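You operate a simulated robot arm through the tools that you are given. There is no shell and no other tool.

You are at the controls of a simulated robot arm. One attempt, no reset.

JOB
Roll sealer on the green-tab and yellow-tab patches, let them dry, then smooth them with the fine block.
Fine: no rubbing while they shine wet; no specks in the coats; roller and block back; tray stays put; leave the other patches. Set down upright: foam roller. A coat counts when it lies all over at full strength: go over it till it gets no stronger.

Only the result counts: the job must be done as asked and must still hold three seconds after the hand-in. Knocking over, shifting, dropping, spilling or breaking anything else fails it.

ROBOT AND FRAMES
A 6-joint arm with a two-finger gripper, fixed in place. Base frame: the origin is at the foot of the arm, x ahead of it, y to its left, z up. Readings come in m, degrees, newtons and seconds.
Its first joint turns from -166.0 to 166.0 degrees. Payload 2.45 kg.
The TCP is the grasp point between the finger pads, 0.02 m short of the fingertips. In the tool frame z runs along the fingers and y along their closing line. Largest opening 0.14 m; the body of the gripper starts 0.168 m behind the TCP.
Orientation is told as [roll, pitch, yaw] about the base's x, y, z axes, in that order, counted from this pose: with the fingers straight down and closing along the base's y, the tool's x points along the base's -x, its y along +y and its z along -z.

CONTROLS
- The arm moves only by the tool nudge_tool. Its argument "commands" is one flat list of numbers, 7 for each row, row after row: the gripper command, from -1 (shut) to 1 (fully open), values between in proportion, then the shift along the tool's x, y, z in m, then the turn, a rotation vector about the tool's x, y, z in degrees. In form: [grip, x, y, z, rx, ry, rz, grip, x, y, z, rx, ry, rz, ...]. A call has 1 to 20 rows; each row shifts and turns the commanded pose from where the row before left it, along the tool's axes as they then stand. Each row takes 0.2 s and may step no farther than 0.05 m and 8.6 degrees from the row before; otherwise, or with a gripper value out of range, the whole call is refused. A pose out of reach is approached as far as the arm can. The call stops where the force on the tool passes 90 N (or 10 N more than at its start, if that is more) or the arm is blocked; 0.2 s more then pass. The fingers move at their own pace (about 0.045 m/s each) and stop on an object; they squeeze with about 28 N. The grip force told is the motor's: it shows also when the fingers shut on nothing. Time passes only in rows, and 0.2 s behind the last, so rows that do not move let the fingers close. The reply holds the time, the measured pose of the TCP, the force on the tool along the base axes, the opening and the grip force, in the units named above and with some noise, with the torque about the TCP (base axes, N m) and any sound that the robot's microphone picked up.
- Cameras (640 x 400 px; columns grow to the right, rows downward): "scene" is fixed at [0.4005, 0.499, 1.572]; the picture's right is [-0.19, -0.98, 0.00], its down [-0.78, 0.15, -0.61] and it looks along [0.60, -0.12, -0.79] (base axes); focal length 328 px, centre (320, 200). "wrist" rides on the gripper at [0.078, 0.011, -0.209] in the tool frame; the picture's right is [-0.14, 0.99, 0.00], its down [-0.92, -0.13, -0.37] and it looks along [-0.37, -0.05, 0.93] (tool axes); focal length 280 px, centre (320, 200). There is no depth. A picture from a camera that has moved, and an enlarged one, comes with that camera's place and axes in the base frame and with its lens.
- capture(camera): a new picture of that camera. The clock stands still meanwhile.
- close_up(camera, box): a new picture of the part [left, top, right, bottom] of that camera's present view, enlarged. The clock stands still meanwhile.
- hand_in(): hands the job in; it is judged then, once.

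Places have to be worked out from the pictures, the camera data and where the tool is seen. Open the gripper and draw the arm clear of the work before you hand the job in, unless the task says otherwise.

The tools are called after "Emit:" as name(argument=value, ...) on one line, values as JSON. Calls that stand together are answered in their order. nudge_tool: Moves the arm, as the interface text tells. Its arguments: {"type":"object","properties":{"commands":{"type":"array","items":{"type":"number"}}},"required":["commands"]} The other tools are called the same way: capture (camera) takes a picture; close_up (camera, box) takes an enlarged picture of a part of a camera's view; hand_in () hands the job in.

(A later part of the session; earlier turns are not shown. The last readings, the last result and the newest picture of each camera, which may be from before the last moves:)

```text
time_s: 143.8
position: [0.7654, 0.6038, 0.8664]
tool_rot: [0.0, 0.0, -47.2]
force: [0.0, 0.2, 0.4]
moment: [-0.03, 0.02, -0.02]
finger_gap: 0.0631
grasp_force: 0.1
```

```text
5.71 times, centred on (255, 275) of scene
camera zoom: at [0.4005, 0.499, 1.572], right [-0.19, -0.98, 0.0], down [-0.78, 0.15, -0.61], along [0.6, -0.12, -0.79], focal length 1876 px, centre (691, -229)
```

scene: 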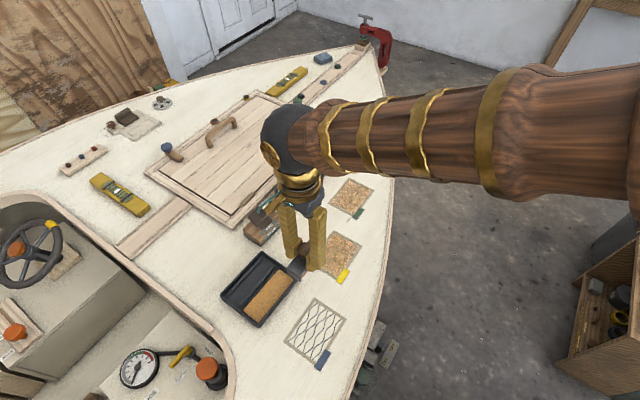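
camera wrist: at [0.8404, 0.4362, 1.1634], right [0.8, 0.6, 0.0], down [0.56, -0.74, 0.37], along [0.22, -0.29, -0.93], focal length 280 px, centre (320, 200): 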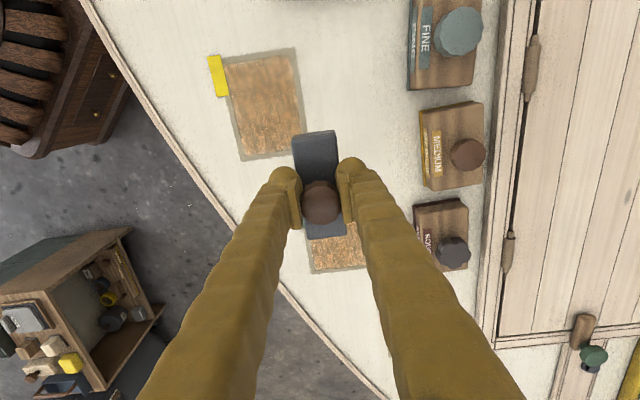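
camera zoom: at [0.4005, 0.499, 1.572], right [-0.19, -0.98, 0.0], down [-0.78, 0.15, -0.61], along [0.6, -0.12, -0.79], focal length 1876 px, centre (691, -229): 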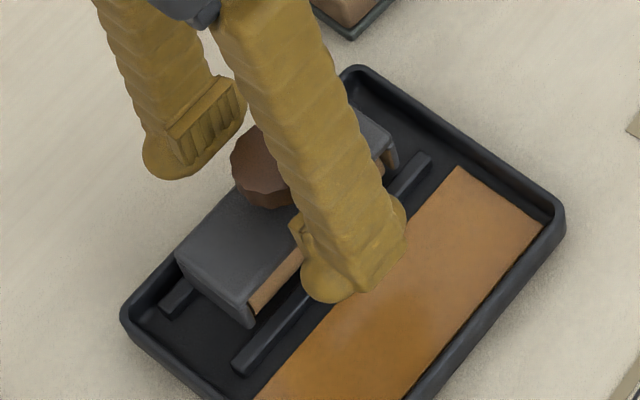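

The roller stands upright between its rails and the tray is unmoved. I'll withdraw straight up and move above the fine block.

Emit:
nudge_tool(commands=[-0.1, 0, 0, -0.02, 0, 0, 0, 0.1, 0, 0, -0.04, 0, 0, 0, 0.2, 0, 0, -0.05, 0, 0, 0, 0.2, 0, 0, -0.025, 0, 0, -2.2, 0.2, -0.0346, 0.0163, 0, 0, 0, 0, 0.2, -0.0346, 0.0163, 0, 0, 0, 0, 0.2, -0.0346, 0.0163, 0, 0, 0, 0, 0.2, -0.0346, 0.0163, 0, 0, 0, 0, 0.2, 0, 0, 0, 0, 0, 0])

Emit:
capture(camera="wrist")

Emit:
close_up(camera="scene", box=[205, 180, 305, 330])

```text
time_s: 145.8
position: [0.9094, 0.551, 1.0001]
tool_rot: [0.0, 0.1, -45.0]
force: [0.0, 0.2, -0.2]
moment: [0.04, 0.0, -0.01]
finger_gap: 0.084
grasp_force: 0.0
```

```text
taken
camera wrist: at [0.8592, 0.6144, 1.2095], right [0.8, 0.6, 0.0], down [0.56, -0.74, 0.37], along [0.22, -0.29, -0.93], focal length 280 px, centre (320, 200)
```

wrist: 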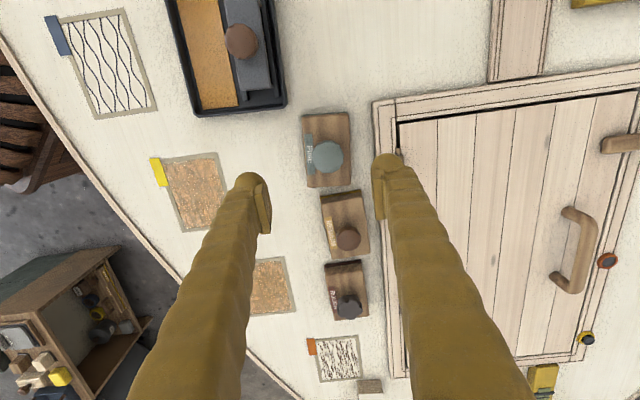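

```text
2.67 times, centred on (255, 255) of scene
camera zoom: at [0.4005, 0.499, 1.572], right [-0.19, -0.98, 0.0], down [-0.78, 0.15, -0.61], along [0.6, -0.12, -0.79], focal length 876 px, centre (493, 53)
```

zoom: 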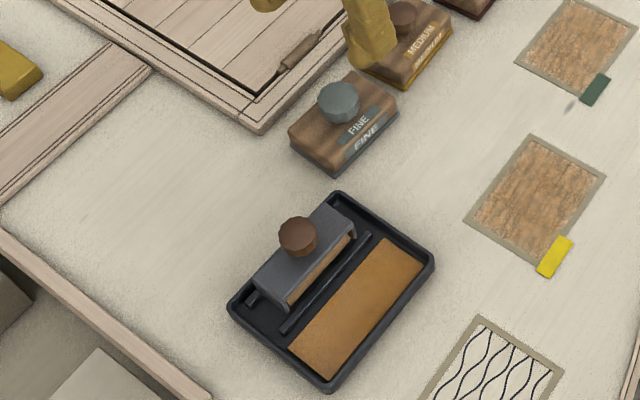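

The roller and tray look right. The fine knob is about +10 mm along tool y and -5 mm along tool x from the TCP. Correcting and descending part-way.

Emit:
nudge_tool(commands=[0.2, -0.005, 0.0104, 0.02, 0, 0, 0, 0.2, 0, 0, 0.03, 0, 0, 0, 0.2, 0, 0, 0.03, 0, 0, 0, 0.2, 0, 0, 0, 0, 0, 0])

Emit:
close_up(camera="wrist", box=[220, 80, 420, 260])

Emit:
close_up(camera="scene", box=[225, 170, 305, 260])

```text
time_s: 146.8
position: [0.9197, 0.5544, 0.9206]
tool_rot: [0.0, 0.0, -45.0]
force: [-0.2, -0.8, -0.3]
moment: [0.04, 0.0, 0.0]
finger_gap: 0.0841
grasp_force: 0.1
```

```text
2.22 times, centred on (320, 170) of wrist
camera zoom: at [0.8707, 0.6176, 1.1305], right [0.8, 0.6, 0.0], down [0.56, -0.74, 0.37], along [0.22, -0.29, -0.93], focal length 623 px, centre (320, 267)
```

zoom: 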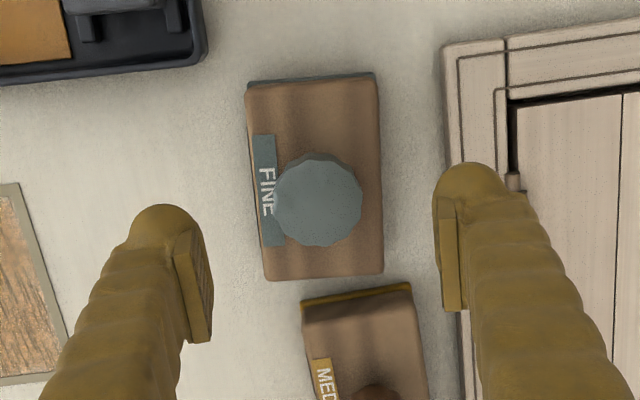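

```text
4.44 times, centred on (265, 215) of scene
camera zoom: at [0.4005, 0.499, 1.572], right [-0.19, -0.98, 0.0], down [-0.78, 0.15, -0.61], along [0.6, -0.12, -0.79], focal length 1459 px, centre (564, 133)
```

zoom: 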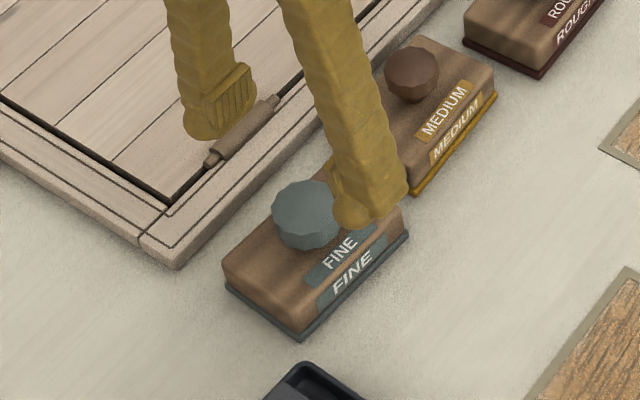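

The knob is centred under the TCP. I estimate the knob top at about 0.862 and block top at about 0.828, so I'll descend to a TCP of about 0.856, checking force.

Emit:
nudge_tool(commands=[0.1, 0, 0, 0.025, 0, 0, 0, 0.0, 0, 0, 0.02, 0, 0, 0, 0.0, 0, 0, 0.012, 0, 0, 0, 0.0, 0, 0, 0.005, 0, 0, 0, 0.0, 0, 0, 0, 0, 0, 0])

Emit:
close_up(camera="wrist", box=[220, 80, 420, 260])

Emit:
close_up(camera="scene", box=[235, 185, 295, 245])

```text
time_s: 148.0
position: [0.9189, 0.5557, 0.8582]
tool_rot: [0.1, 0.0, -45.0]
force: [-0.8, -0.4, 0.5]
moment: [0.0, 0.0, 0.0]
finger_gap: 0.07
grasp_force: 0.1
```

```text
2.22 times, centred on (320, 170) of wrist
camera zoom: at [0.8704, 0.6188, 1.0687], right [0.8, 0.6, 0.0], down [0.56, -0.74, 0.37], along [0.22, -0.29, -0.93], focal length 623 px, centre (320, 267)
```

zoom: 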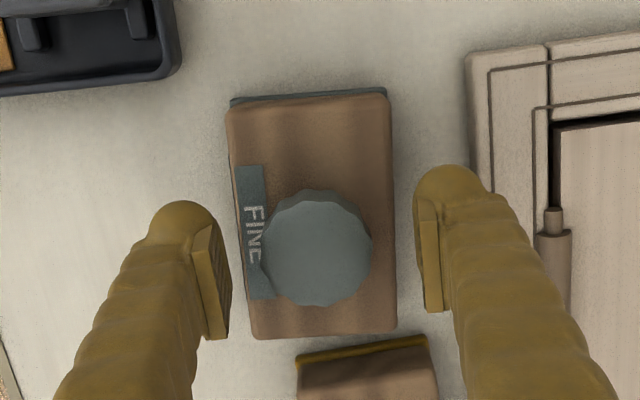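

```text
6.67 times, centred on (265, 215) of scene
camera zoom: at [0.4005, 0.499, 1.572], right [-0.19, -0.98, 0.0], down [-0.78, 0.15, -0.61], along [0.6, -0.12, -0.79], focal length 2189 px, centre (687, 100)
```

zoom: 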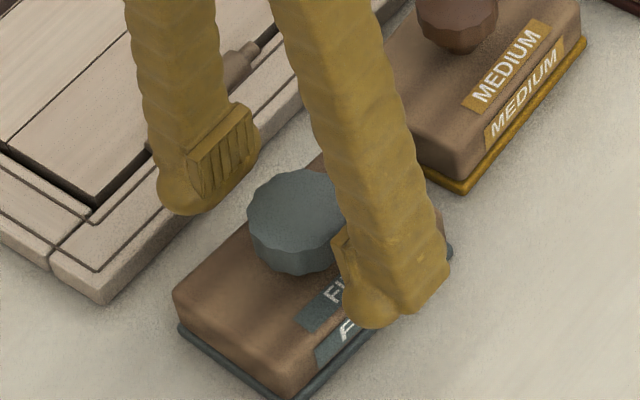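

Still centred and free of contact. Lowering 4 mm more, then closing gently.

Emit:
nudge_tool(commands=[0.0, 0, -0.0009, 0.004, 0, 0, 0, -0.2, 0, 0, 0, 0, 0, 0, -0.4, 0, 0, 0, 0, 0, 0, -0.5, 0, 0, 0, 0, 0, 0, -0.5, 0, 0, 0, 0, 0, 0])

Emit:
close_up(camera="wrist", box=[220, 80, 420, 260])

Emit:
close_up(camera="scene", box=[235, 185, 295, 245])

```text
time_s: 149.2
position: [0.9187, 0.5561, 0.8546]
tool_rot: [-0.1, 0.0, -45.0]
force: [0.2, -0.5, -0.8]
moment: [0.02, -0.03, -0.05]
finger_gap: 0.0384
grasp_force: 28.3
```

```text
2.22 times, centred on (320, 170) of wrist
camera zoom: at [0.8696, 0.6187, 1.0649], right [0.8, 0.6, 0.0], down [0.56, -0.74, 0.37], along [0.22, -0.29, -0.93], focal length 623 px, centre (320, 267)
```

zoom: 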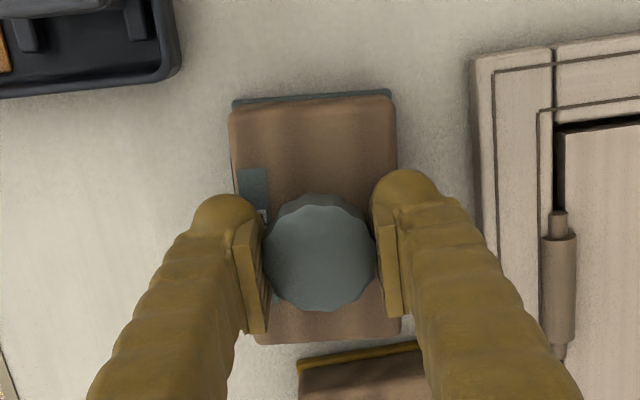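

```text
6.67 times, centred on (265, 215) of scene
camera zoom: at [0.4005, 0.499, 1.572], right [-0.19, -0.98, 0.0], down [-0.78, 0.15, -0.61], along [0.6, -0.12, -0.79], focal length 2189 px, centre (687, 100)
```

zoom: 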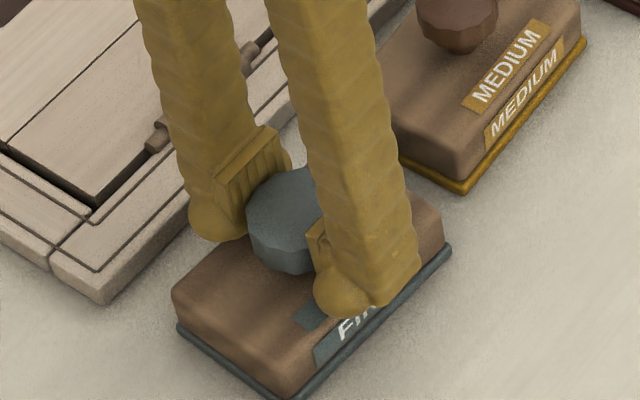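

The fine block's knob is gripped (38 mm) with no load. Lifting straight up.

Emit:
nudge_tool(commands=[-1, 0, 0, 0, 0, 0, 0, -1, 0, 0, -0.005, 0, 0, 0, -1, 0, 0, -0.015, 0, 0, 0, -1, 0, 0, -0.03, 0, 0, 0, -1, 0, 0, -0.03, 0, 0, 0, -1, 0, 0, 0, 0, 0, 0])

Emit:
close_up(camera="wrist", box=[220, 80, 420, 260])

Emit:
close_up(camera="scene", box=[225, 165, 305, 245])

```text
time_s: 150.6
position: [0.9188, 0.5544, 0.9357]
tool_rot: [0.0, 0.0, -44.9]
force: [-0.5, -0.1, -1.6]
moment: [0.0, 0.0, -0.01]
finger_gap: 0.0382
grasp_force: 27.5
```

```text
2.22 times, centred on (320, 170) of wrist
camera zoom: at [0.8692, 0.6177, 1.1456], right [0.8, 0.6, 0.0], down [0.56, -0.74, 0.37], along [0.22, -0.29, -0.93], focal length 623 px, centre (320, 267)
```

zoom: 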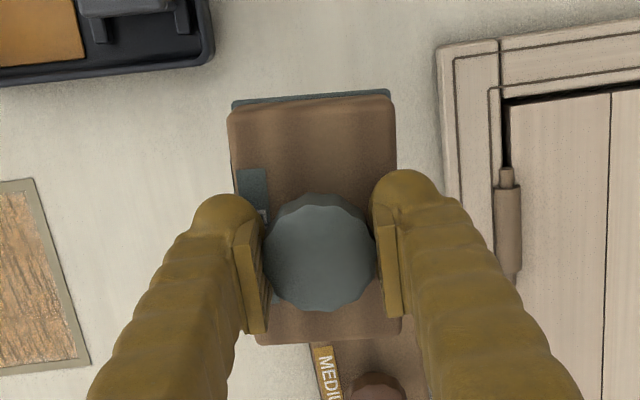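

```text
5.00 times, centred on (265, 205) of scene
camera zoom: at [0.4005, 0.499, 1.572], right [-0.19, -0.98, 0.0], down [-0.78, 0.15, -0.61], along [0.6, -0.12, -0.79], focal length 1642 px, centre (595, 175)
```

zoom: 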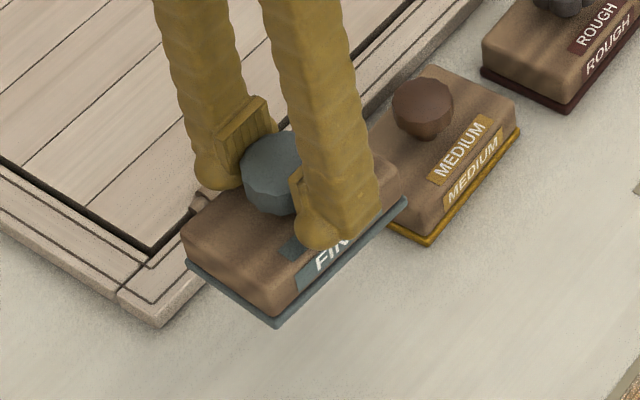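

The block is lifted cleanly. I'm carrying it over the dry yellow patch.

Emit:
nudge_tool(commands=[-1, -0.0073, -0.0415, 0, 0, 0, 0, -1, -0.0073, -0.0415, 0, 0, 0, 0, -1, -0.0073, -0.0415, 0, 0, 0, 0, -1, -0.0073, -0.0415, 0, 0, 0, 0, -1, -0.0072, -0.0415, 0, 0, 0, 0, -1, 0, 0, 0.025, 0, 0, 0, -1, 0, 0, 0.025, 0, 0, 0, -1, 0, 0, 0.012, 0, 0, 0, -1, 0, 0, 0, 0, 0, 0])

Emit:
close_up(camera="wrist", box=[220, 80, 420, 260])

Emit:
close_up(camera="scene", box=[305, 215, 385, 285])

```text
time_s: 152.6
position: [0.7975, 0.3831, 0.8743]
tool_rot: [-0.1, -0.1, -44.9]
force: [-0.2, 0.7, -2.3]
moment: [0.05, 0.02, 0.01]
finger_gap: 0.0381
grasp_force: 28.2
```

```text
2.22 times, centred on (320, 170) of wrist
camera zoom: at [0.7483, 0.4454, 1.0841], right [0.8, 0.6, 0.0], down [0.56, -0.74, 0.37], along [0.22, -0.29, -0.93], focal length 623 px, centre (320, 267)
```

zoom: 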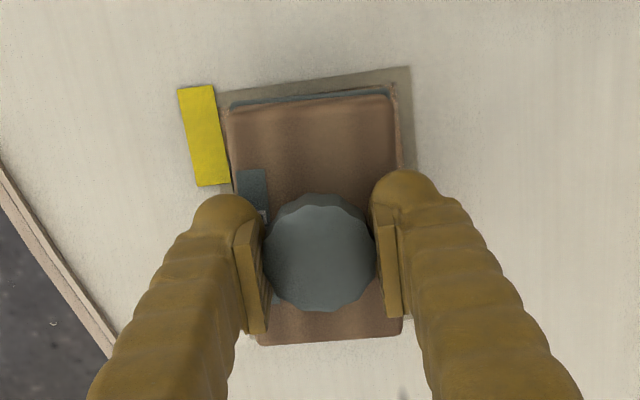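

```text
5.71 times, centred on (345, 250) of scene
camera zoom: at [0.4005, 0.499, 1.572], right [-0.19, -0.98, 0.0], down [-0.78, 0.15, -0.61], along [0.6, -0.12, -0.79], focal length 1876 px, centre (177, -86)
```

zoom: 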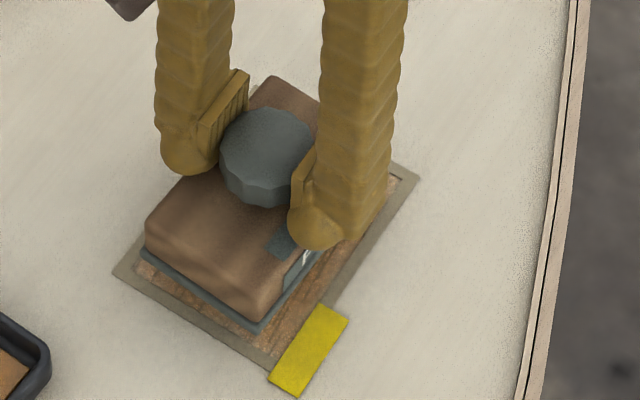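

The block sits squarely over the patch. Lowering to contact.

Emit:
nudge_tool(commands=[-1, 0, 0, 0.01, 0, 0, 0, -1, 0, 0, 0.005, 0, 0, 0, -1, 0, 0, 0.002, 0, 0, 0, -1, 0, 0, 0, 0, 0, 0])

Emit:
nudge_tool(commands=[-1, 0, 0, 0.0015, 0, 0, 0, -1, 0, 0, 0, 0, 0, 0])

Emit:
nudge_tool(commands=[-1, 0, 0, 0.001, 0, 0, 0, -1, 0, 0, 0, 0, 0, 0])

Emit:
nudge_tool(commands=[-1, 0, 0, 0.001, 0, 0, 0, -1, 0, 0, 0, 0, 0, 0])

```text
time_s: 153.6
position: [0.7986, 0.3843, 0.8555]
tool_rot: [-0.1, 0.0, -44.9]
force: [-0.6, 1.2, -1.5]
moment: [-0.02, 0.0, -0.01]
finger_gap: 0.0382
grasp_force: 28.6
```

```text
time_s: 154.2
position: [0.7973, 0.3828, 0.8551]
tool_rot: [0.0, 0.1, -45.0]
force: [-0.3, 0.7, 1.9]
moment: [0.05, 0.02, -0.07]
finger_gap: 0.0382
grasp_force: 27.8
```

```text
time_s: 154.8
position: [0.7986, 0.3836, 0.8551]
tool_rot: [0.1, 0.0, -45.1]
force: [-8.2, -1.2, 23.4]
moment: [-0.02, 0.12, -0.18]
finger_gap: 0.038
grasp_force: 27.9
```

```text
time_s: 155.4
position: [0.7981, 0.3835, 0.854]
tool_rot: [0.1, 0.0, -45.0]
force: [1.0, -0.2, 23.9]
moment: [0.01, -0.05, -0.17]
finger_gap: 0.0382
grasp_force: 27.6
```

In contact at 24 N. I'll rub back and forth along the grain with a small stroke and look.

Emit:
nudge_tool(commands=[-1, 0.006, 0, 0, 0, 0, 0, -1, 0.006, 0, 0, 0, 0, 0, -1, -0.008, 0, 0, 0, 0, 0, -1, -0.008, 0, 0, 0, 0, 0, -1, -0.008, 0, 0, 0, 0, 0, -1, 0.008, 0, 0, 0, 0, 0, -1, 0.008, 0, 0, 0, 0, 0, -1, 0.008, 0, 0, 0, 0, 0, -1, -0.008, 0, 0, 0, 0, 0, -1, -0.008, 0, 0, 0, 0, 0, -1, -0.008, 0, 0, 0, 0, 0, -1, 0.012, 0, 0, 0, 0, 0, -1, 0, 0, 0, 0, 0, 0])

Emit:
close_up(camera="scene", box=[305, 215, 385, 285])

Emit:
close_up(camera="wrist", box=[220, 80, 420, 260])

```text
time_s: 158.2
position: [0.7983, 0.3837, 0.8524]
tool_rot: [0.1, 0.0, -45.0]
force: [1.9, -2.0, 5.5]
moment: [0.01, 0.05, -0.03]
finger_gap: 0.0381
grasp_force: 27.9
```

```text
5.71 times, centred on (345, 250) of scene
camera zoom: at [0.4005, 0.499, 1.572], right [-0.19, -0.98, 0.0], down [-0.78, 0.15, -0.61], along [0.6, -0.12, -0.79], focal length 1876 px, centre (177, -86)
```

zoom: 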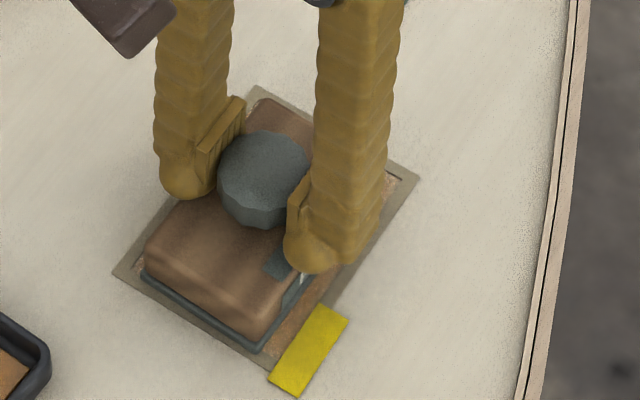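

```text
2.22 times, centred on (320, 170) of wrist
camera zoom: at [0.7486, 0.446, 1.0624], right [0.8, 0.6, 0.0], down [0.56, -0.74, 0.37], along [0.22, -0.29, -0.93], focal length 623 px, centre (320, 267)
```

zoom: 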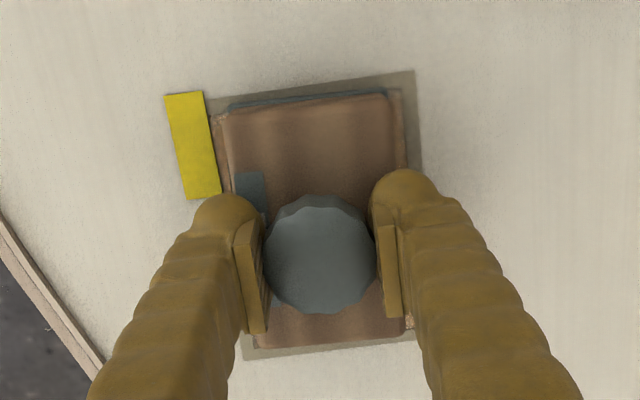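

The visible strip is already losing its streaks. I'll press 1 mm more and rub with side shifts to cover the edges.

Emit:
nudge_tool(commands=[-1, 0, -0.007, 0.001, 0, 0, 0, -1, 0.008, 0, 0, 0, 0, 0, -1, -0.008, 0, 0, 0, 0, 0, -1, -0.008, 0, 0, 0, 0, 0, -1, 0.008, 0, 0, 0, 0, 0, -1, 0.008, 0, 0, 0, 0, 0, -1, -0.008, 0, 0, 0, 0, 0, -1, 0, 0.007, 0, 0, 0, 0, -1, 0, 0.007, 0, 0, 0, 0, -1, 0.008, 0, 0, 0, 0, 0, -1, -0.008, 0, 0, 0, 0, 0, -1, -0.008, 0, 0, 0, 0, 0, -1, 0.008, 0, 0, 0, 0, 0, -1, 0.008, 0, 0, 0, 0, 0, -1, -0.008, 0, 0, 0, 0, 0, -1, 0, -0.007, 0, 0, 0, 0, -1, 0, 0, 0, 0, 0, 0])

Emit:
nudge_tool(commands=[-1, 0.006, 0.006, 0.0005, 0, 0, 0, -1, -0.012, 0, 0, 0, 0, 0, -1, 0, -0.012, 0, 0, 0, 0, -1, 0.012, 0, 0, 0, 0, 0, -1, 0, 0.012, 0, 0, 0, 0, -1, -0.012, 0, 0, 0, 0, 0, -1, 0, -0.012, 0, 0, 0, 0, -1, 0.012, 0, 0, 0, 0, 0, -1, 0, 0.012, 0, 0, 0, 0, -1, -0.006, -0.006, 0, 0, 0, 0, -1, 0, 0, 0, 0, 0, 0])

Emit:
nudge_tool(commands=[-1, 0, 0, -0.005, 0, 0, 0, -1, 0, 0, -0.02, 0, 0, 0, -1, 0, 0.04, -0.02, 0, 0, 0, -1, 0, 0.04, -0.01, 0, 0, 0, -1, 0, 0.02, 0, 0, 0, 0, -1, 0, 0, 0, 0, 0, 0])

Emit:
close_up(camera="scene", box=[305, 215, 385, 285])

Emit:
capture(camera="wrist")

```text
time_s: 161.8
position: [0.798, 0.3831, 0.8523]
tool_rot: [0.0, 0.1, -45.1]
force: [3.8, 4.5, 13.8]
moment: [0.52, -0.59, -0.01]
finger_gap: 0.0371
grasp_force: 27.7
```

```text
time_s: 164.2
position: [0.7995, 0.3834, 0.8514]
tool_rot: [0.1, -0.1, -45.0]
force: [-0.4, 12.4, 29.5]
moment: [0.6, -0.15, 0.09]
finger_gap: 0.0367
grasp_force: 28.3
```

```text
time_s: 165.6
position: [0.8703, 0.4552, 0.9052]
tool_rot: [0.0, 0.1, -45.0]
force: [-0.3, 0.1, -2.9]
moment: [0.01, 0.01, -0.01]
finger_gap: 0.0371
grasp_force: 27.5
```

```text
5.71 times, centred on (345, 250) of scene
camera zoom: at [0.4005, 0.499, 1.572], right [-0.19, -0.98, 0.0], down [-0.78, 0.15, -0.61], along [0.6, -0.12, -0.79], focal length 1876 px, centre (177, -86)
```

zoom: 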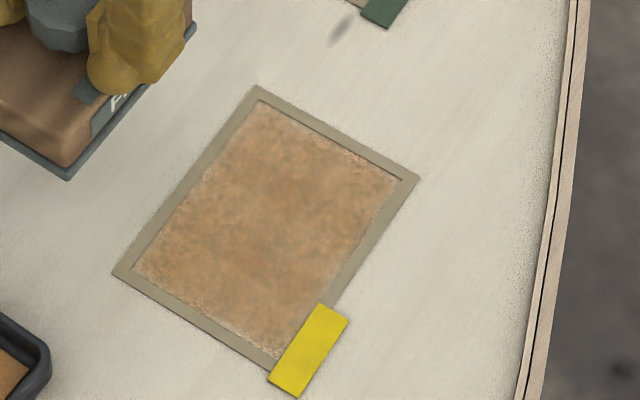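

```text
taken
camera wrist: at [0.8209, 0.5175, 1.1149], right [0.8, 0.6, 0.0], down [0.56, -0.74, 0.37], along [0.22, -0.29, -0.93], focal length 280 px, centre (320, 200)
```

wrist: 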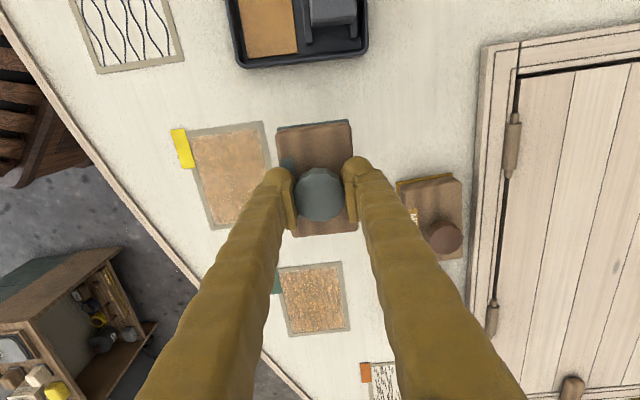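

The streaks are gone from yellow. I'll look closely at its edges for remaining roughness.

Emit:
close_up(camera="scene", box=[315, 225, 365, 285])

Emit:
close_up(camera="wrist", box=[170, 110, 290, 240])

```text
6.67 times, centred on (340, 255) of scene
camera zoom: at [0.4005, 0.499, 1.572], right [-0.19, -0.98, 0.0], down [-0.78, 0.15, -0.61], along [0.6, -0.12, -0.79], focal length 2189 px, centre (187, -167)
```

zoom: 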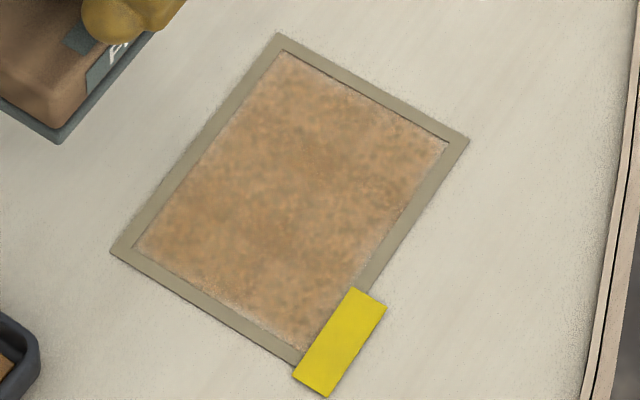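

```text
3.08 times, centred on (230, 175) of wrist
camera zoom: at [0.8209, 0.5175, 1.1149], right [0.8, 0.6, 0.0], down [0.56, -0.74, 0.37], along [0.22, -0.29, -0.93], focal length 863 px, centre (597, 277)
```

zoom: 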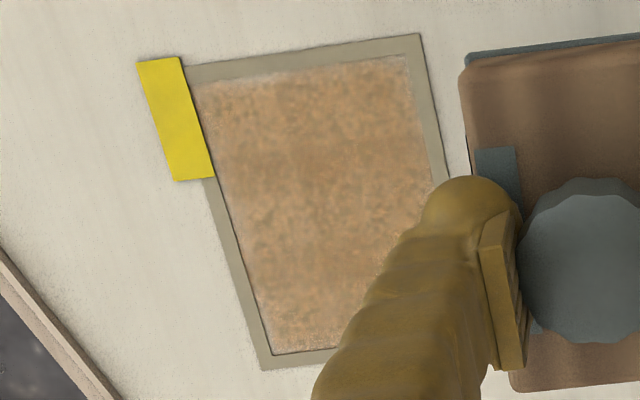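

Yellow looks evenly smooth. Now the green patch: raise to clear the medium and rough blocks, move over, and lower.

Emit:
nudge_tool(commands=[-1, 0, -0.01, -0.03, 0, 0, 0, -1, -0.0387, -0.0063, -0.01, 0, 0, 0, -1, -0.0387, -0.0063, 0, 0, 0, 0, -1, -0.0387, -0.0063, 0, 0, 0, 0, -1, -0.0387, -0.0063, 0, 0, 0, 0, -1, -0.0388, -0.0063, 0, 0, 0, 0, -1, 0, 0, 0.03, 0, 0, 0, -1, 0, 0, 0.03, 0, 0, 0, -1, 0, 0, 0.012, 0, 0, 0, -1, 0, 0, 0, 0, 0, 0])

Emit:
close_up(camera="wrist", box=[220, 80, 420, 260])

Emit:
close_up(camera="scene", box=[315, 150, 395, 220])

```text
time_s: 167.8
position: [0.9759, 0.2875, 0.8768]
tool_rot: [0.0, 0.0, -45.1]
force: [0.3, 0.2, -2.7]
moment: [-0.01, 0.02, 0.04]
finger_gap: 0.0371
grasp_force: 28.1
```

```text
2.22 times, centred on (320, 170) of wrist
camera zoom: at [0.9268, 0.3504, 1.0852], right [0.8, 0.6, 0.0], down [0.56, -0.74, 0.37], along [0.22, -0.29, -0.93], focal length 623 px, centre (320, 267)
```

zoom: 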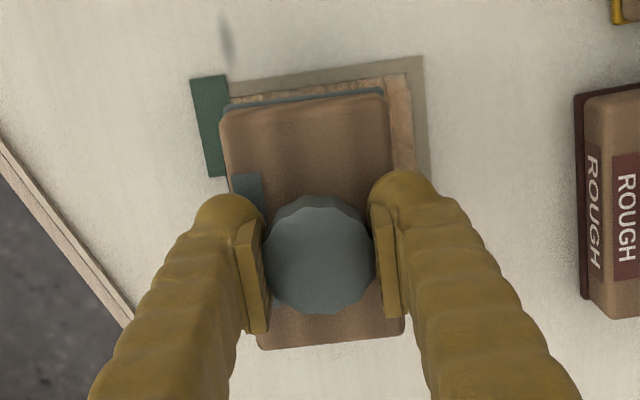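

```text
5.71 times, centred on (355, 185) of scene
camera zoom: at [0.4005, 0.499, 1.572], right [-0.19, -0.98, 0.0], down [-0.78, 0.15, -0.61], along [0.6, -0.12, -0.79], focal length 1876 px, centre (120, 286)
```

zoom: 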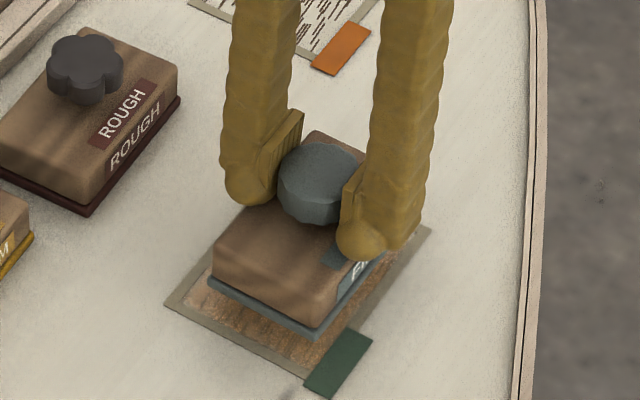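

Shifting about 4 mm to centre and lowering to contact on green.

Emit:
nudge_tool(commands=[-1, 0.003, 0.004, 0.01, 0, 0, 0, -1, 0, 0, 0.01, 0, 0, 0, -1, 0, 0, 0.003, 0, 0, 0, -1, 0, 0, 0, 0, 0, 0])

Emit:
nudge_tool(commands=[-1, 0, 0, 0.0015, 0, 0, 0, -1, 0, 0, 0, 0, 0, 0])

Emit:
nudge_tool(commands=[-1, 0, 0, 0.001, 0, 0, 0, -1, 0, 0, 0, 0, 0, 0])

Emit:
nudge_tool(commands=[-1, 0, 0, 0.001, 0, 0, 0, -1, 0, 0, 0, 0, 0, 0])

```text
time_s: 168.8
position: [0.9766, 0.2924, 0.8529]
tool_rot: [0.1, 0.0, -45.0]
force: [-2.1, 0.2, 9.5]
moment: [0.24, -0.21, 0.09]
finger_gap: 0.0368
grasp_force: 27.9
```

```text
time_s: 169.4
position: [0.9767, 0.292, 0.8527]
tool_rot: [0.1, -0.1, -45.0]
force: [-10.1, -6.3, 37.5]
moment: [0.34, -0.19, 0.03]
finger_gap: 0.0369
grasp_force: 28.0
```

```text
time_s: 170.0
position: [0.9766, 0.2908, 0.8526]
tool_rot: [0.1, -0.1, -45.0]
force: [-12.9, -15.6, 64.3]
moment: [-0.03, 0.09, -0.01]
finger_gap: 0.0371
grasp_force: 28.0
```

```text
time_s: 170.6
position: [0.9784, 0.293, 0.8516]
tool_rot: [0.2, -0.1, -44.9]
force: [-10.9, -17.6, 82.9]
moment: [-0.26, 0.4, -0.01]
finger_gap: 0.0373
grasp_force: 28.5
```

That's too hard at 83 N. I'll back off 2.5 mm before rubbing.

Emit:
nudge_tool(commands=[-1, 0, 0, -0.0025, 0, 0, 0, -1, 0, 0, 0, 0, 0, 0])

```text
time_s: 171.2
position: [0.9772, 0.293, 0.852]
tool_rot: [0.1, -0.1, -45.0]
force: [4.0, -9.5, 61.7]
moment: [-0.05, -0.57, -0.04]
finger_gap: 0.0372
grasp_force: 27.8
```

Still 62 N; raising 2 mm more.

Emit:
nudge_tool(commands=[-1, 0, 0, -0.0012, 0, 0, 0, -1, 0, 0, 0, 0, 0, 0])

Emit:
nudge_tool(commands=[-1, 0, 0, -0.0008, 0, 0, 0, -1, 0, 0, 0, 0, 0, 0])

```text
time_s: 171.8
position: [0.9763, 0.2923, 0.852]
tool_rot: [0.1, 0.0, -45.1]
force: [17.2, -2.0, 45.5]
moment: [0.3, -0.8, -0.09]
finger_gap: 0.037
grasp_force: 27.8
```

```text
time_s: 172.4
position: [0.9759, 0.2929, 0.8523]
tool_rot: [0.1, 0.0, -45.0]
force: [10.7, 3.9, 28.3]
moment: [0.48, -0.88, -0.01]
finger_gap: 0.0372
grasp_force: 28.4
```

At 28 N the pressure is about right. Rubbing the green patch in the same pattern.

Emit:
nudge_tool(commands=[-1, 0.006, 0, 0, 0, 0, 0, -1, 0.006, 0, 0, 0, 0, 0, -1, -0.008, 0, 0, 0, 0, 0, -1, -0.008, 0, 0, 0, 0, 0, -1, -0.008, 0, 0, 0, 0, 0, -1, 0.008, 0, 0, 0, 0, 0, -1, 0.008, 0, 0, 0, 0, 0, -1, 0.008, 0, 0, 0, 0, 0, -1, -0.008, 0, 0, 0, 0, 0, -1, -0.008, 0, 0, 0, 0, 0, -1, -0.008, 0, 0, 0, 0, 0, -1, 0.012, 0, 0, 0, 0, 0, -1, 0, 0, 0, 0, 0, 0])

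Emit:
nudge_tool(commands=[-1, 0, -0.007, 0, 0, 0, 0, -1, 0.008, 0, 0, 0, 0, 0, -1, -0.008, 0, 0, 0, 0, 0, -1, -0.008, 0, 0, 0, 0, 0, -1, 0.008, 0, 0, 0, 0, 0, -1, 0.008, 0, 0, 0, 0, 0, -1, -0.008, 0, 0, 0, 0, 0, -1, 0, 0.007, 0, 0, 0, 0, -1, 0, 0.007, 0, 0, 0, 0, -1, 0.008, 0, 0, 0, 0, 0, -1, -0.008, 0, 0, 0, 0, 0, -1, -0.008, 0, 0, 0, 0, 0, -1, 0.008, 0, 0, 0, 0, 0, -1, 0.008, 0, 0, 0, 0, 0, -1, -0.008, 0, 0, 0, 0, 0, -1, 0, -0.007, 0, 0, 0, 0, -1, 0, 0, 0, 0, 0, 0])

Emit:
close_up(camera="scene", box=[315, 150, 395, 220])

```text
time_s: 175.2
position: [0.9767, 0.2926, 0.8532]
tool_rot: [0.0, -0.1, -45.0]
force: [4.6, -4.5, 15.2]
moment: [-0.03, -0.73, -0.21]
finger_gap: 0.0371
grasp_force: 27.9
```

```text
time_s: 178.8
position: [0.9784, 0.2925, 0.8544]
tool_rot: [0.0, 0.0, -45.0]
force: [0.2, 0.2, -1.1]
moment: [0.06, -0.01, -0.01]
finger_gap: 0.0367
grasp_force: 27.9
```

```text
5.71 times, centred on (355, 185) of scene
camera zoom: at [0.4005, 0.499, 1.572], right [-0.19, -0.98, 0.0], down [-0.78, 0.15, -0.61], along [0.6, -0.12, -0.79], focal length 1876 px, centre (120, 286)
```

zoom: 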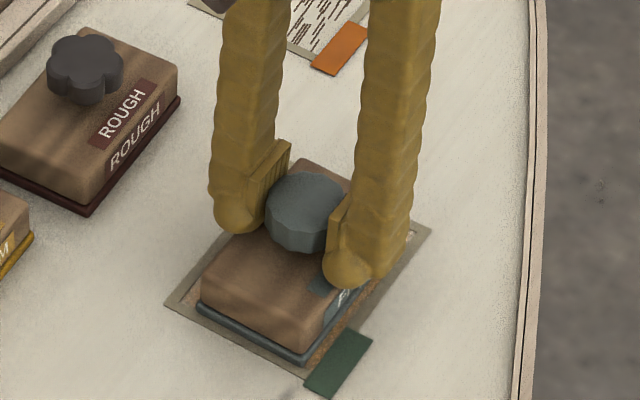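

Contact was lost near the end (-1 N). I'll lower stepwise back to light contact and finish rubbing.

Emit:
nudge_tool(commands=[-1, 0, 0, 0.0012, 0, 0, 0, -1, 0, 0, 0, 0, 0, 0])

Emit:
nudge_tool(commands=[-1, 0, 0, 0.0008, 0, 0, 0, -1, 0, 0, 0, 0, 0, 0])

```text
time_s: 179.4
position: [0.9769, 0.2917, 0.8527]
tool_rot: [0.0, 0.1, -45.0]
force: [-2.5, -1.8, 14.4]
moment: [0.35, -0.14, -0.02]
finger_gap: 0.0371
grasp_force: 27.8
```

```text
time_s: 180.0
position: [0.9776, 0.2919, 0.8519]
tool_rot: [0.1, -0.1, -45.0]
force: [-5.8, -4.5, 35.4]
moment: [0.43, -0.17, 0.04]
finger_gap: 0.0369
grasp_force: 27.6
```

Emit:
nudge_tool(commands=[-1, 0, -0.007, 0, 0, 0, 0, -1, 0.008, 0, 0, 0, 0, 0, -1, -0.008, 0, 0, 0, 0, 0, -1, -0.008, 0, 0, 0, 0, 0, -1, 0.008, 0, 0, 0, 0, 0, -1, 0.008, 0, 0, 0, 0, 0, -1, -0.008, 0, 0, 0, 0, 0, -1, 0, 0.007, 0, 0, 0, 0, -1, 0, 0.007, 0, 0, 0, 0, -1, 0.008, 0, 0, 0, 0, 0, -1, -0.008, 0, 0, 0, 0, 0, -1, -0.008, 0, 0, 0, 0, 0, -1, 0.008, 0, 0, 0, 0, 0, -1, 0.008, 0, 0, 0, 0, 0, -1, -0.008, 0, 0, 0, 0, 0, -1, 0, -0.007, 0, 0, 0, 0, -1, 0, 0, 0, 0, 0, 0])

Emit:
nudge_tool(commands=[-1, 0.006, 0.006, 0, 0, 0, 0, -1, -0.012, 0, 0, 0, 0, 0, -1, 0, -0.012, 0, 0, 0, 0, -1, 0.012, 0, 0, 0, 0, 0, -1, 0, 0.012, 0, 0, 0, 0, -1, -0.012, 0, 0, 0, 0, 0, -1, 0, -0.012, 0, 0, 0, 0, -1, 0.012, 0, 0, 0, 0, 0, -1, 0, 0.012, 0, 0, 0, 0, -1, -0.006, -0.006, 0, 0, 0, 0, -1, 0, 0, 0, 0, 0, 0])

Emit:
nudge_tool(commands=[-1, 0, 0, -0.005, 0, 0, 0, -1, 0, 0, -0.02, 0, 0, 0, -1, 0, 0, -0.04, 0, 0, 0, -1, 0, 0, -0.04, 0, 0, 0, -1, 0.04, 0, 0, 0, 0, 0, -1, 0.04, 0, 0, 0, 0, 0, -1, 0.04, 0, 0, 0, 0, 0, -1, 0, 0, 0, 0, 0, 0])

Emit:
close_up(camera="scene", box=[315, 150, 395, 220])

Emit:
close_up(camera="scene", box=[305, 215, 385, 285])

Emit:
capture(camera="wrist")

```text
time_s: 183.6
position: [0.9775, 0.2938, 0.8526]
tool_rot: [0.1, -0.1, -45.1]
force: [9.4, 22.4, 60.5]
moment: [0.83, -0.33, -0.02]
finger_gap: 0.0369
grasp_force: 27.9
```

```text
time_s: 186.0
position: [0.977, 0.2948, 0.852]
tool_rot: [0.2, 0.0, -45.0]
force: [-6.1, 26.8, 69.3]
moment: [0.97, 0.51, -0.1]
finger_gap: 0.0369
grasp_force: 28.0
```

```text
time_s: 187.8
position: [0.8921, 0.3764, 0.9542]
tool_rot: [0.0, -0.1, -45.0]
force: [0.4, 0.1, -1.3]
moment: [0.0, -0.02, 0.0]
finger_gap: 0.0368
grasp_force: 28.2
```

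```text
5.71 times, centred on (355, 185) of scene
camera zoom: at [0.4005, 0.499, 1.572], right [-0.19, -0.98, 0.0], down [-0.78, 0.15, -0.61], along [0.6, -0.12, -0.79], focal length 1876 px, centre (120, 286)
```

zoom: 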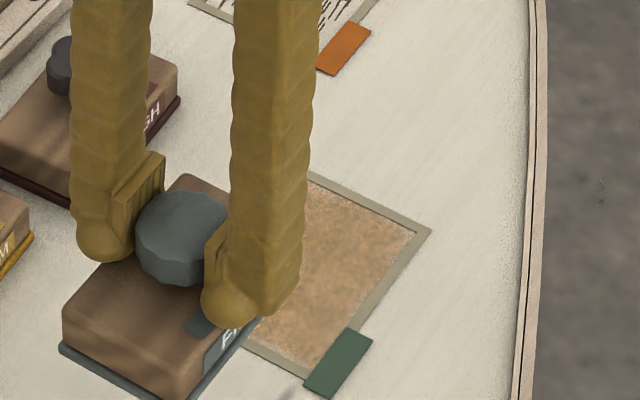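

```text
5.71 times, centred on (345, 250) of scene
camera zoom: at [0.4005, 0.499, 1.572], right [-0.19, -0.98, 0.0], down [-0.78, 0.15, -0.61], along [0.6, -0.12, -0.79], focal length 1876 px, centre (177, -86)
```

zoom: 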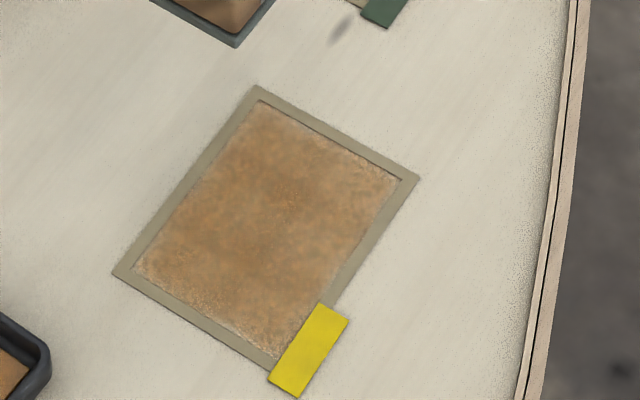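

```text
taken
camera wrist: at [0.8431, 0.4391, 1.1641], right [0.8, 0.6, 0.0], down [0.56, -0.74, 0.37], along [0.22, -0.29, -0.93], focal length 280 px, centre (320, 200)
```

wrist: 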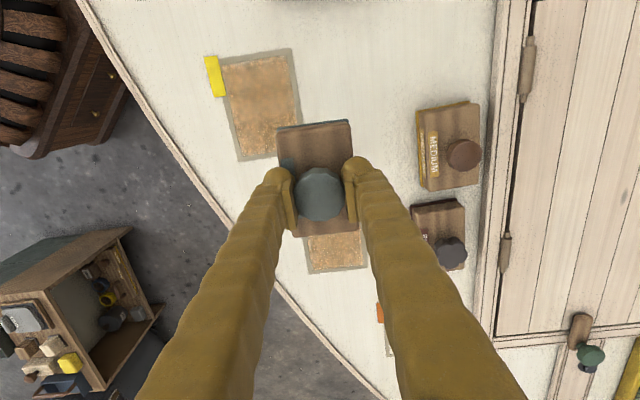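

Both look smooth. I'll compare them close up from the wrist camera for any leftover roughness.

Emit:
close_up(camera="wrist", box=[200, 40, 310, 170])

Emit:
close_up(camera="scene", box=[345, 175, 375, 215])

Emit:
close_up(camera="scene", box=[320, 230, 360, 280])

```text
3.08 times, centred on (255, 105) of wrist
camera zoom: at [0.8431, 0.4391, 1.1641], right [0.8, 0.6, 0.0], down [0.56, -0.74, 0.37], along [0.22, -0.29, -0.93], focal length 863 px, centre (520, 492)
```

zoom: 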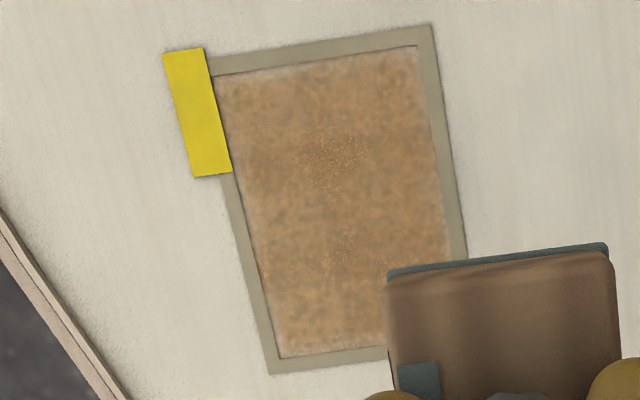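

```text
10.00 times, centred on (360, 195) of scene
camera zoom: at [0.4005, 0.499, 1.572], right [-0.19, -0.98, 0.0], down [-0.78, 0.15, -0.61], along [0.6, -0.12, -0.79], focal length 3283 px, centre (-80, 250)
```

zoom: 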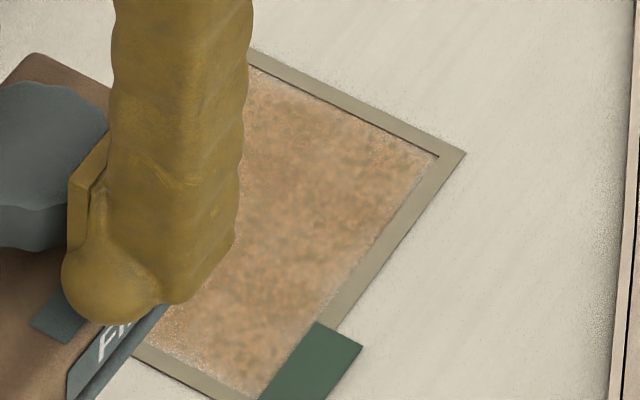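

```text
8.00 times, centred on (340, 255) of scene
camera zoom: at [0.4005, 0.499, 1.572], right [-0.19, -0.98, 0.0], down [-0.78, 0.15, -0.61], along [0.6, -0.12, -0.79], focal length 2627 px, centre (160, -240)
```

zoom: 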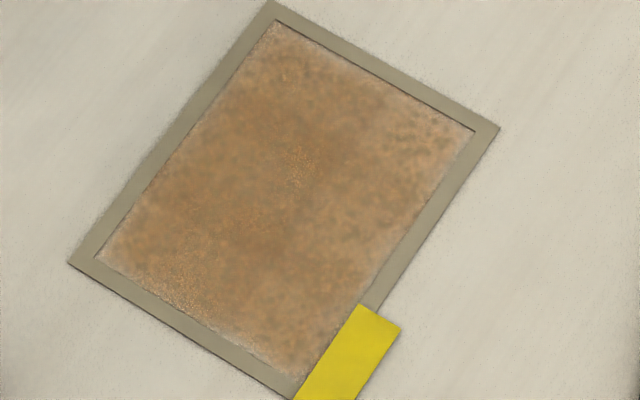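

Both patches show the same even finish with no streaks. I'm returning the fine block to its place, approaching from above.

Emit:
nudge_tool(commands=[-1, 0.0216, 0.0291, 0, 0, 0, 0, -1, 0.0216, 0.0291, 0, 0, 0, 0, -1, 0.0216, 0.0291, 0, 0, 0, 0, -1, 0.0216, 0.0291, 0, 0, 0, 0, -1, 0.0214, 0.029, 0, 0, 0, 0, -1, 0, 0, 0.018, 0, 0, 0, -1, 0, 0, 0, 0, 0, 0])

Emit:
close_up(camera="wrist", box=[220, 80, 420, 260])

Emit:
close_up(camera="scene", box=[225, 165, 305, 245])

```text
time_s: 189.4
position: [0.9171, 0.5556, 0.9361]
tool_rot: [0.0, 0.1, -44.9]
force: [0.3, 0.2, -1.6]
moment: [0.01, 0.0, 0.0]
finger_gap: 0.037
grasp_force: 28.3
```

```text
2.22 times, centred on (320, 170) of wrist
camera zoom: at [0.8672, 0.6181, 1.1457], right [0.8, 0.6, 0.0], down [0.56, -0.74, 0.37], along [0.22, -0.29, -0.93], focal length 623 px, centre (320, 267)
```

zoom: 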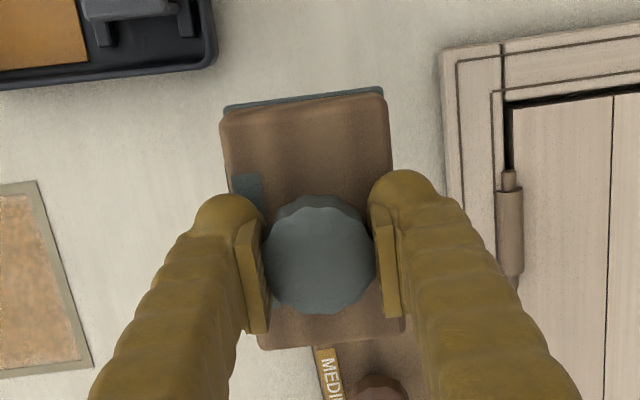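

```text
5.00 times, centred on (265, 205) of scene
camera zoom: at [0.4005, 0.499, 1.572], right [-0.19, -0.98, 0.0], down [-0.78, 0.15, -0.61], along [0.6, -0.12, -0.79], focal length 1642 px, centre (595, 175)
```

zoom: 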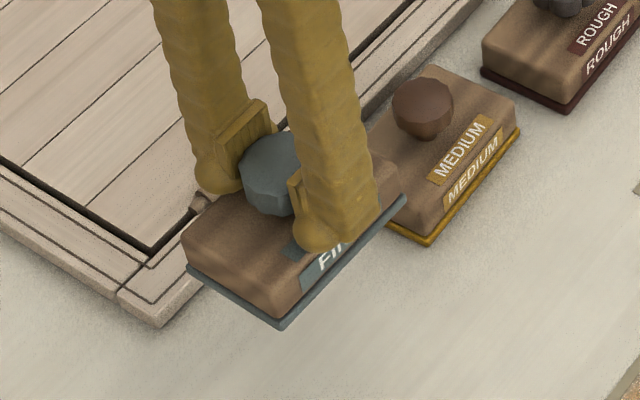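

Against the pick-up view, the block is turned about 2.4° and offset about 1 mm. I'll correct both and lower.

Emit:
nudge_tool(commands=[-1, -0.0013, 0.0012, 0, 0, 0, 2.4, -1, 0, 0, 0.03, 0, 0, 0, -1, 0, 0, 0.03, 0, 0, 0, -1, 0, 0, 0.014, 0, 0, 0, -1, 0, 0, 0, 0, 0, 0])

Emit:
close_up(camera="wrist", box=[220, 80, 420, 260])

Emit:
close_up(camera="scene", box=[235, 185, 295, 245])

```text
time_s: 190.6
position: [0.92, 0.5556, 0.8621]
tool_rot: [0.0, 0.0, -47.4]
force: [0.1, -0.6, -1.6]
moment: [-0.01, -0.01, -0.01]
finger_gap: 0.0366
grasp_force: 28.1
```

```text
2.22 times, centred on (320, 170) of wrist
camera zoom: at [0.8736, 0.6205, 1.072], right [0.82, 0.57, 0.0], down [0.53, -0.76, 0.37], along [0.21, -0.3, -0.93], focal length 623 px, centre (320, 267)
```

zoom: 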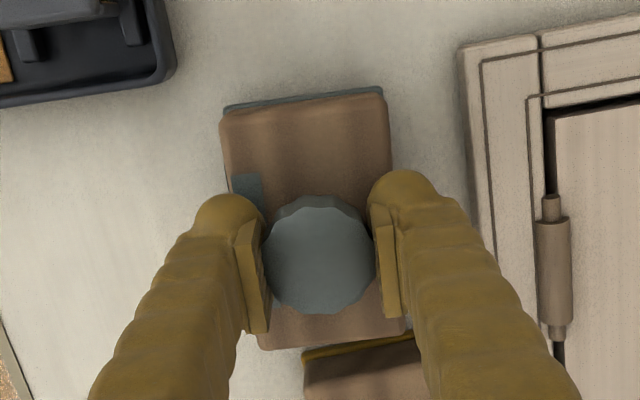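

```text
6.67 times, centred on (265, 215) of scene
camera zoom: at [0.4005, 0.499, 1.572], right [-0.19, -0.98, 0.0], down [-0.78, 0.15, -0.61], along [0.6, -0.12, -0.79], focal length 2189 px, centre (687, 100)
```

zoom: 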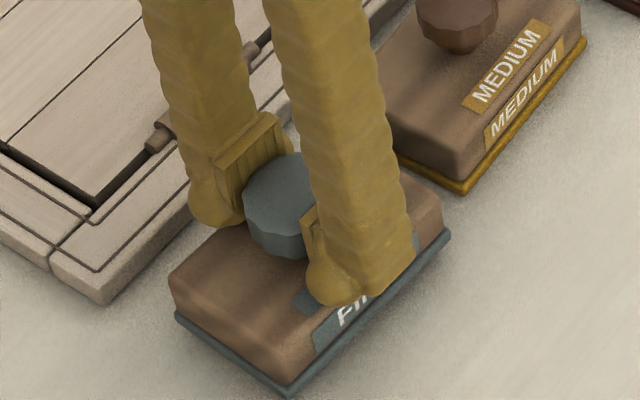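

It matches the original placement. Lowering to touchdown in small steps.

Emit:
nudge_tool(commands=[-1, 0, 0, 0.005, 0, 0, 0, -1, 0, 0, 0.002, 0, 0, 0, -1, 0, 0, 0, 0, 0, 0])

Emit:
nudge_tool(commands=[-1, 0, 0, 0.0015, 0, 0, 0, -1, 0, 0, 0, 0, 0, 0])

Emit:
nudge_tool(commands=[-1, 0, 0, 0.001, 0, 0, 0, -1, 0, 0, 0, 0, 0, 0])

```text
time_s: 191.4
position: [0.9199, 0.556, 0.8567]
tool_rot: [0.0, 0.0, -47.3]
force: [-0.1, -0.2, -2.0]
moment: [0.01, 0.0, 0.03]
finger_gap: 0.0368
grasp_force: 28.2
```

```text
time_s: 192.0
position: [0.9216, 0.5573, 0.8542]
tool_rot: [0.1, 0.0, -47.4]
force: [0.5, 0.6, -1.8]
moment: [-0.03, -0.02, 0.0]
finger_gap: 0.0366
grasp_force: 28.0
```

```text
time_s: 192.6
position: [0.9204, 0.5564, 0.8544]
tool_rot: [-0.1, 0.0, -47.4]
force: [0.1, 0.3, -2.5]
moment: [-0.01, 0.0, 0.01]
finger_gap: 0.037
grasp_force: 27.8
```

Emit:
nudge_tool(commands=[-1, 0, 0, 0.001, 0, 0, 0, -1, 0, 0, 0, 0, 0, 0])

Emit:
nudge_tool(commands=[-1, 0, 0, 0.0008, 0, 0, 0, -1, 0, 0, 0, 0, 0, 0])

```text
time_s: 193.2
position: [0.9218, 0.5572, 0.8534]
tool_rot: [0.1, -0.1, -47.5]
force: [-1.8, -1.2, 8.7]
moment: [0.11, -0.14, 0.0]
finger_gap: 0.0369
grasp_force: 27.6
```

```text
time_s: 193.8
position: [0.9206, 0.5572, 0.8539]
tool_rot: [0.1, 0.0, -47.4]
force: [-3.1, -7.1, 21.8]
moment: [0.29, -0.22, 0.01]
finger_gap: 0.0368
grasp_force: 28.4
```

The block is down. I'll ease the pressure, open, and check before rising.

Emit:
nudge_tool(commands=[-1, 0, 0, -0.0008, 0, 0, 0, -0.35, 0, 0, 0, 0, 0, 0, -0.1, 0, 0, 0, 0, 0, 0, 0.05, 0, 0, 0, 0, 0, 0, 0.05, 0, 0, 0, 0, 0, 0, 0.05, 0, 0, -0.015, 0, 0, 0, 0.1, 0, 0, -0.04, 0, 0, 0, 0.1, 0, 0, -0.05, 0, 0, 0, 0.1, 0, 0, -0.05, 0, 0, 0, 0.1, 0, 0, 0, 0, 0, 0])

Emit:
capture(camera="wrist")

Emit:
close_up(camera="scene", box=[205, 150, 405, 330])

```text
time_s: 196.0
position: [0.9206, 0.5565, 1.009]
tool_rot: [0.1, -0.1, -47.3]
force: [0.2, 0.7, 0.6]
moment: [0.03, 0.01, 0.01]
finger_gap: 0.0772
grasp_force: 0.1
```

```text
taken
camera wrist: at [0.8741, 0.6219, 1.2183], right [0.82, 0.57, 0.0], down [0.53, -0.76, 0.37], along [0.21, -0.3, -0.93], focal length 280 px, centre (320, 200)
```

wrist: 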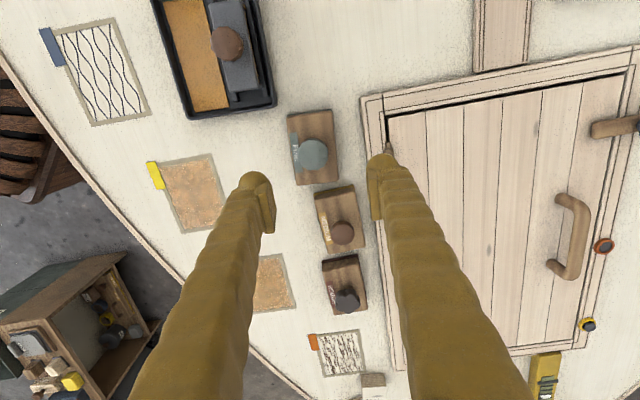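

```text
2.22 times, centred on (305, 240) of scene
camera zoom: at [0.4005, 0.499, 1.572], right [-0.19, -0.98, 0.0], down [-0.78, 0.15, -0.61], along [0.6, -0.12, -0.79], focal length 730 px, centre (353, 111)
```

zoom: 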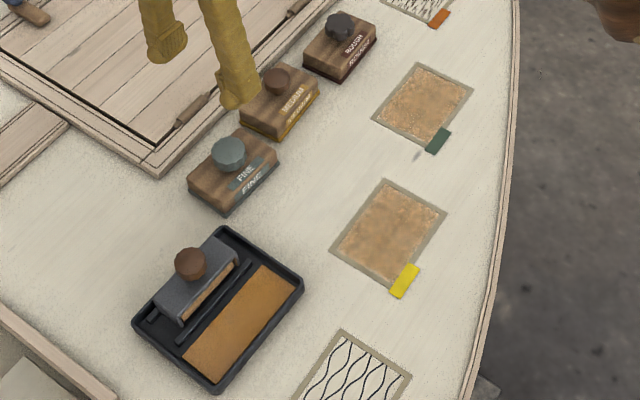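

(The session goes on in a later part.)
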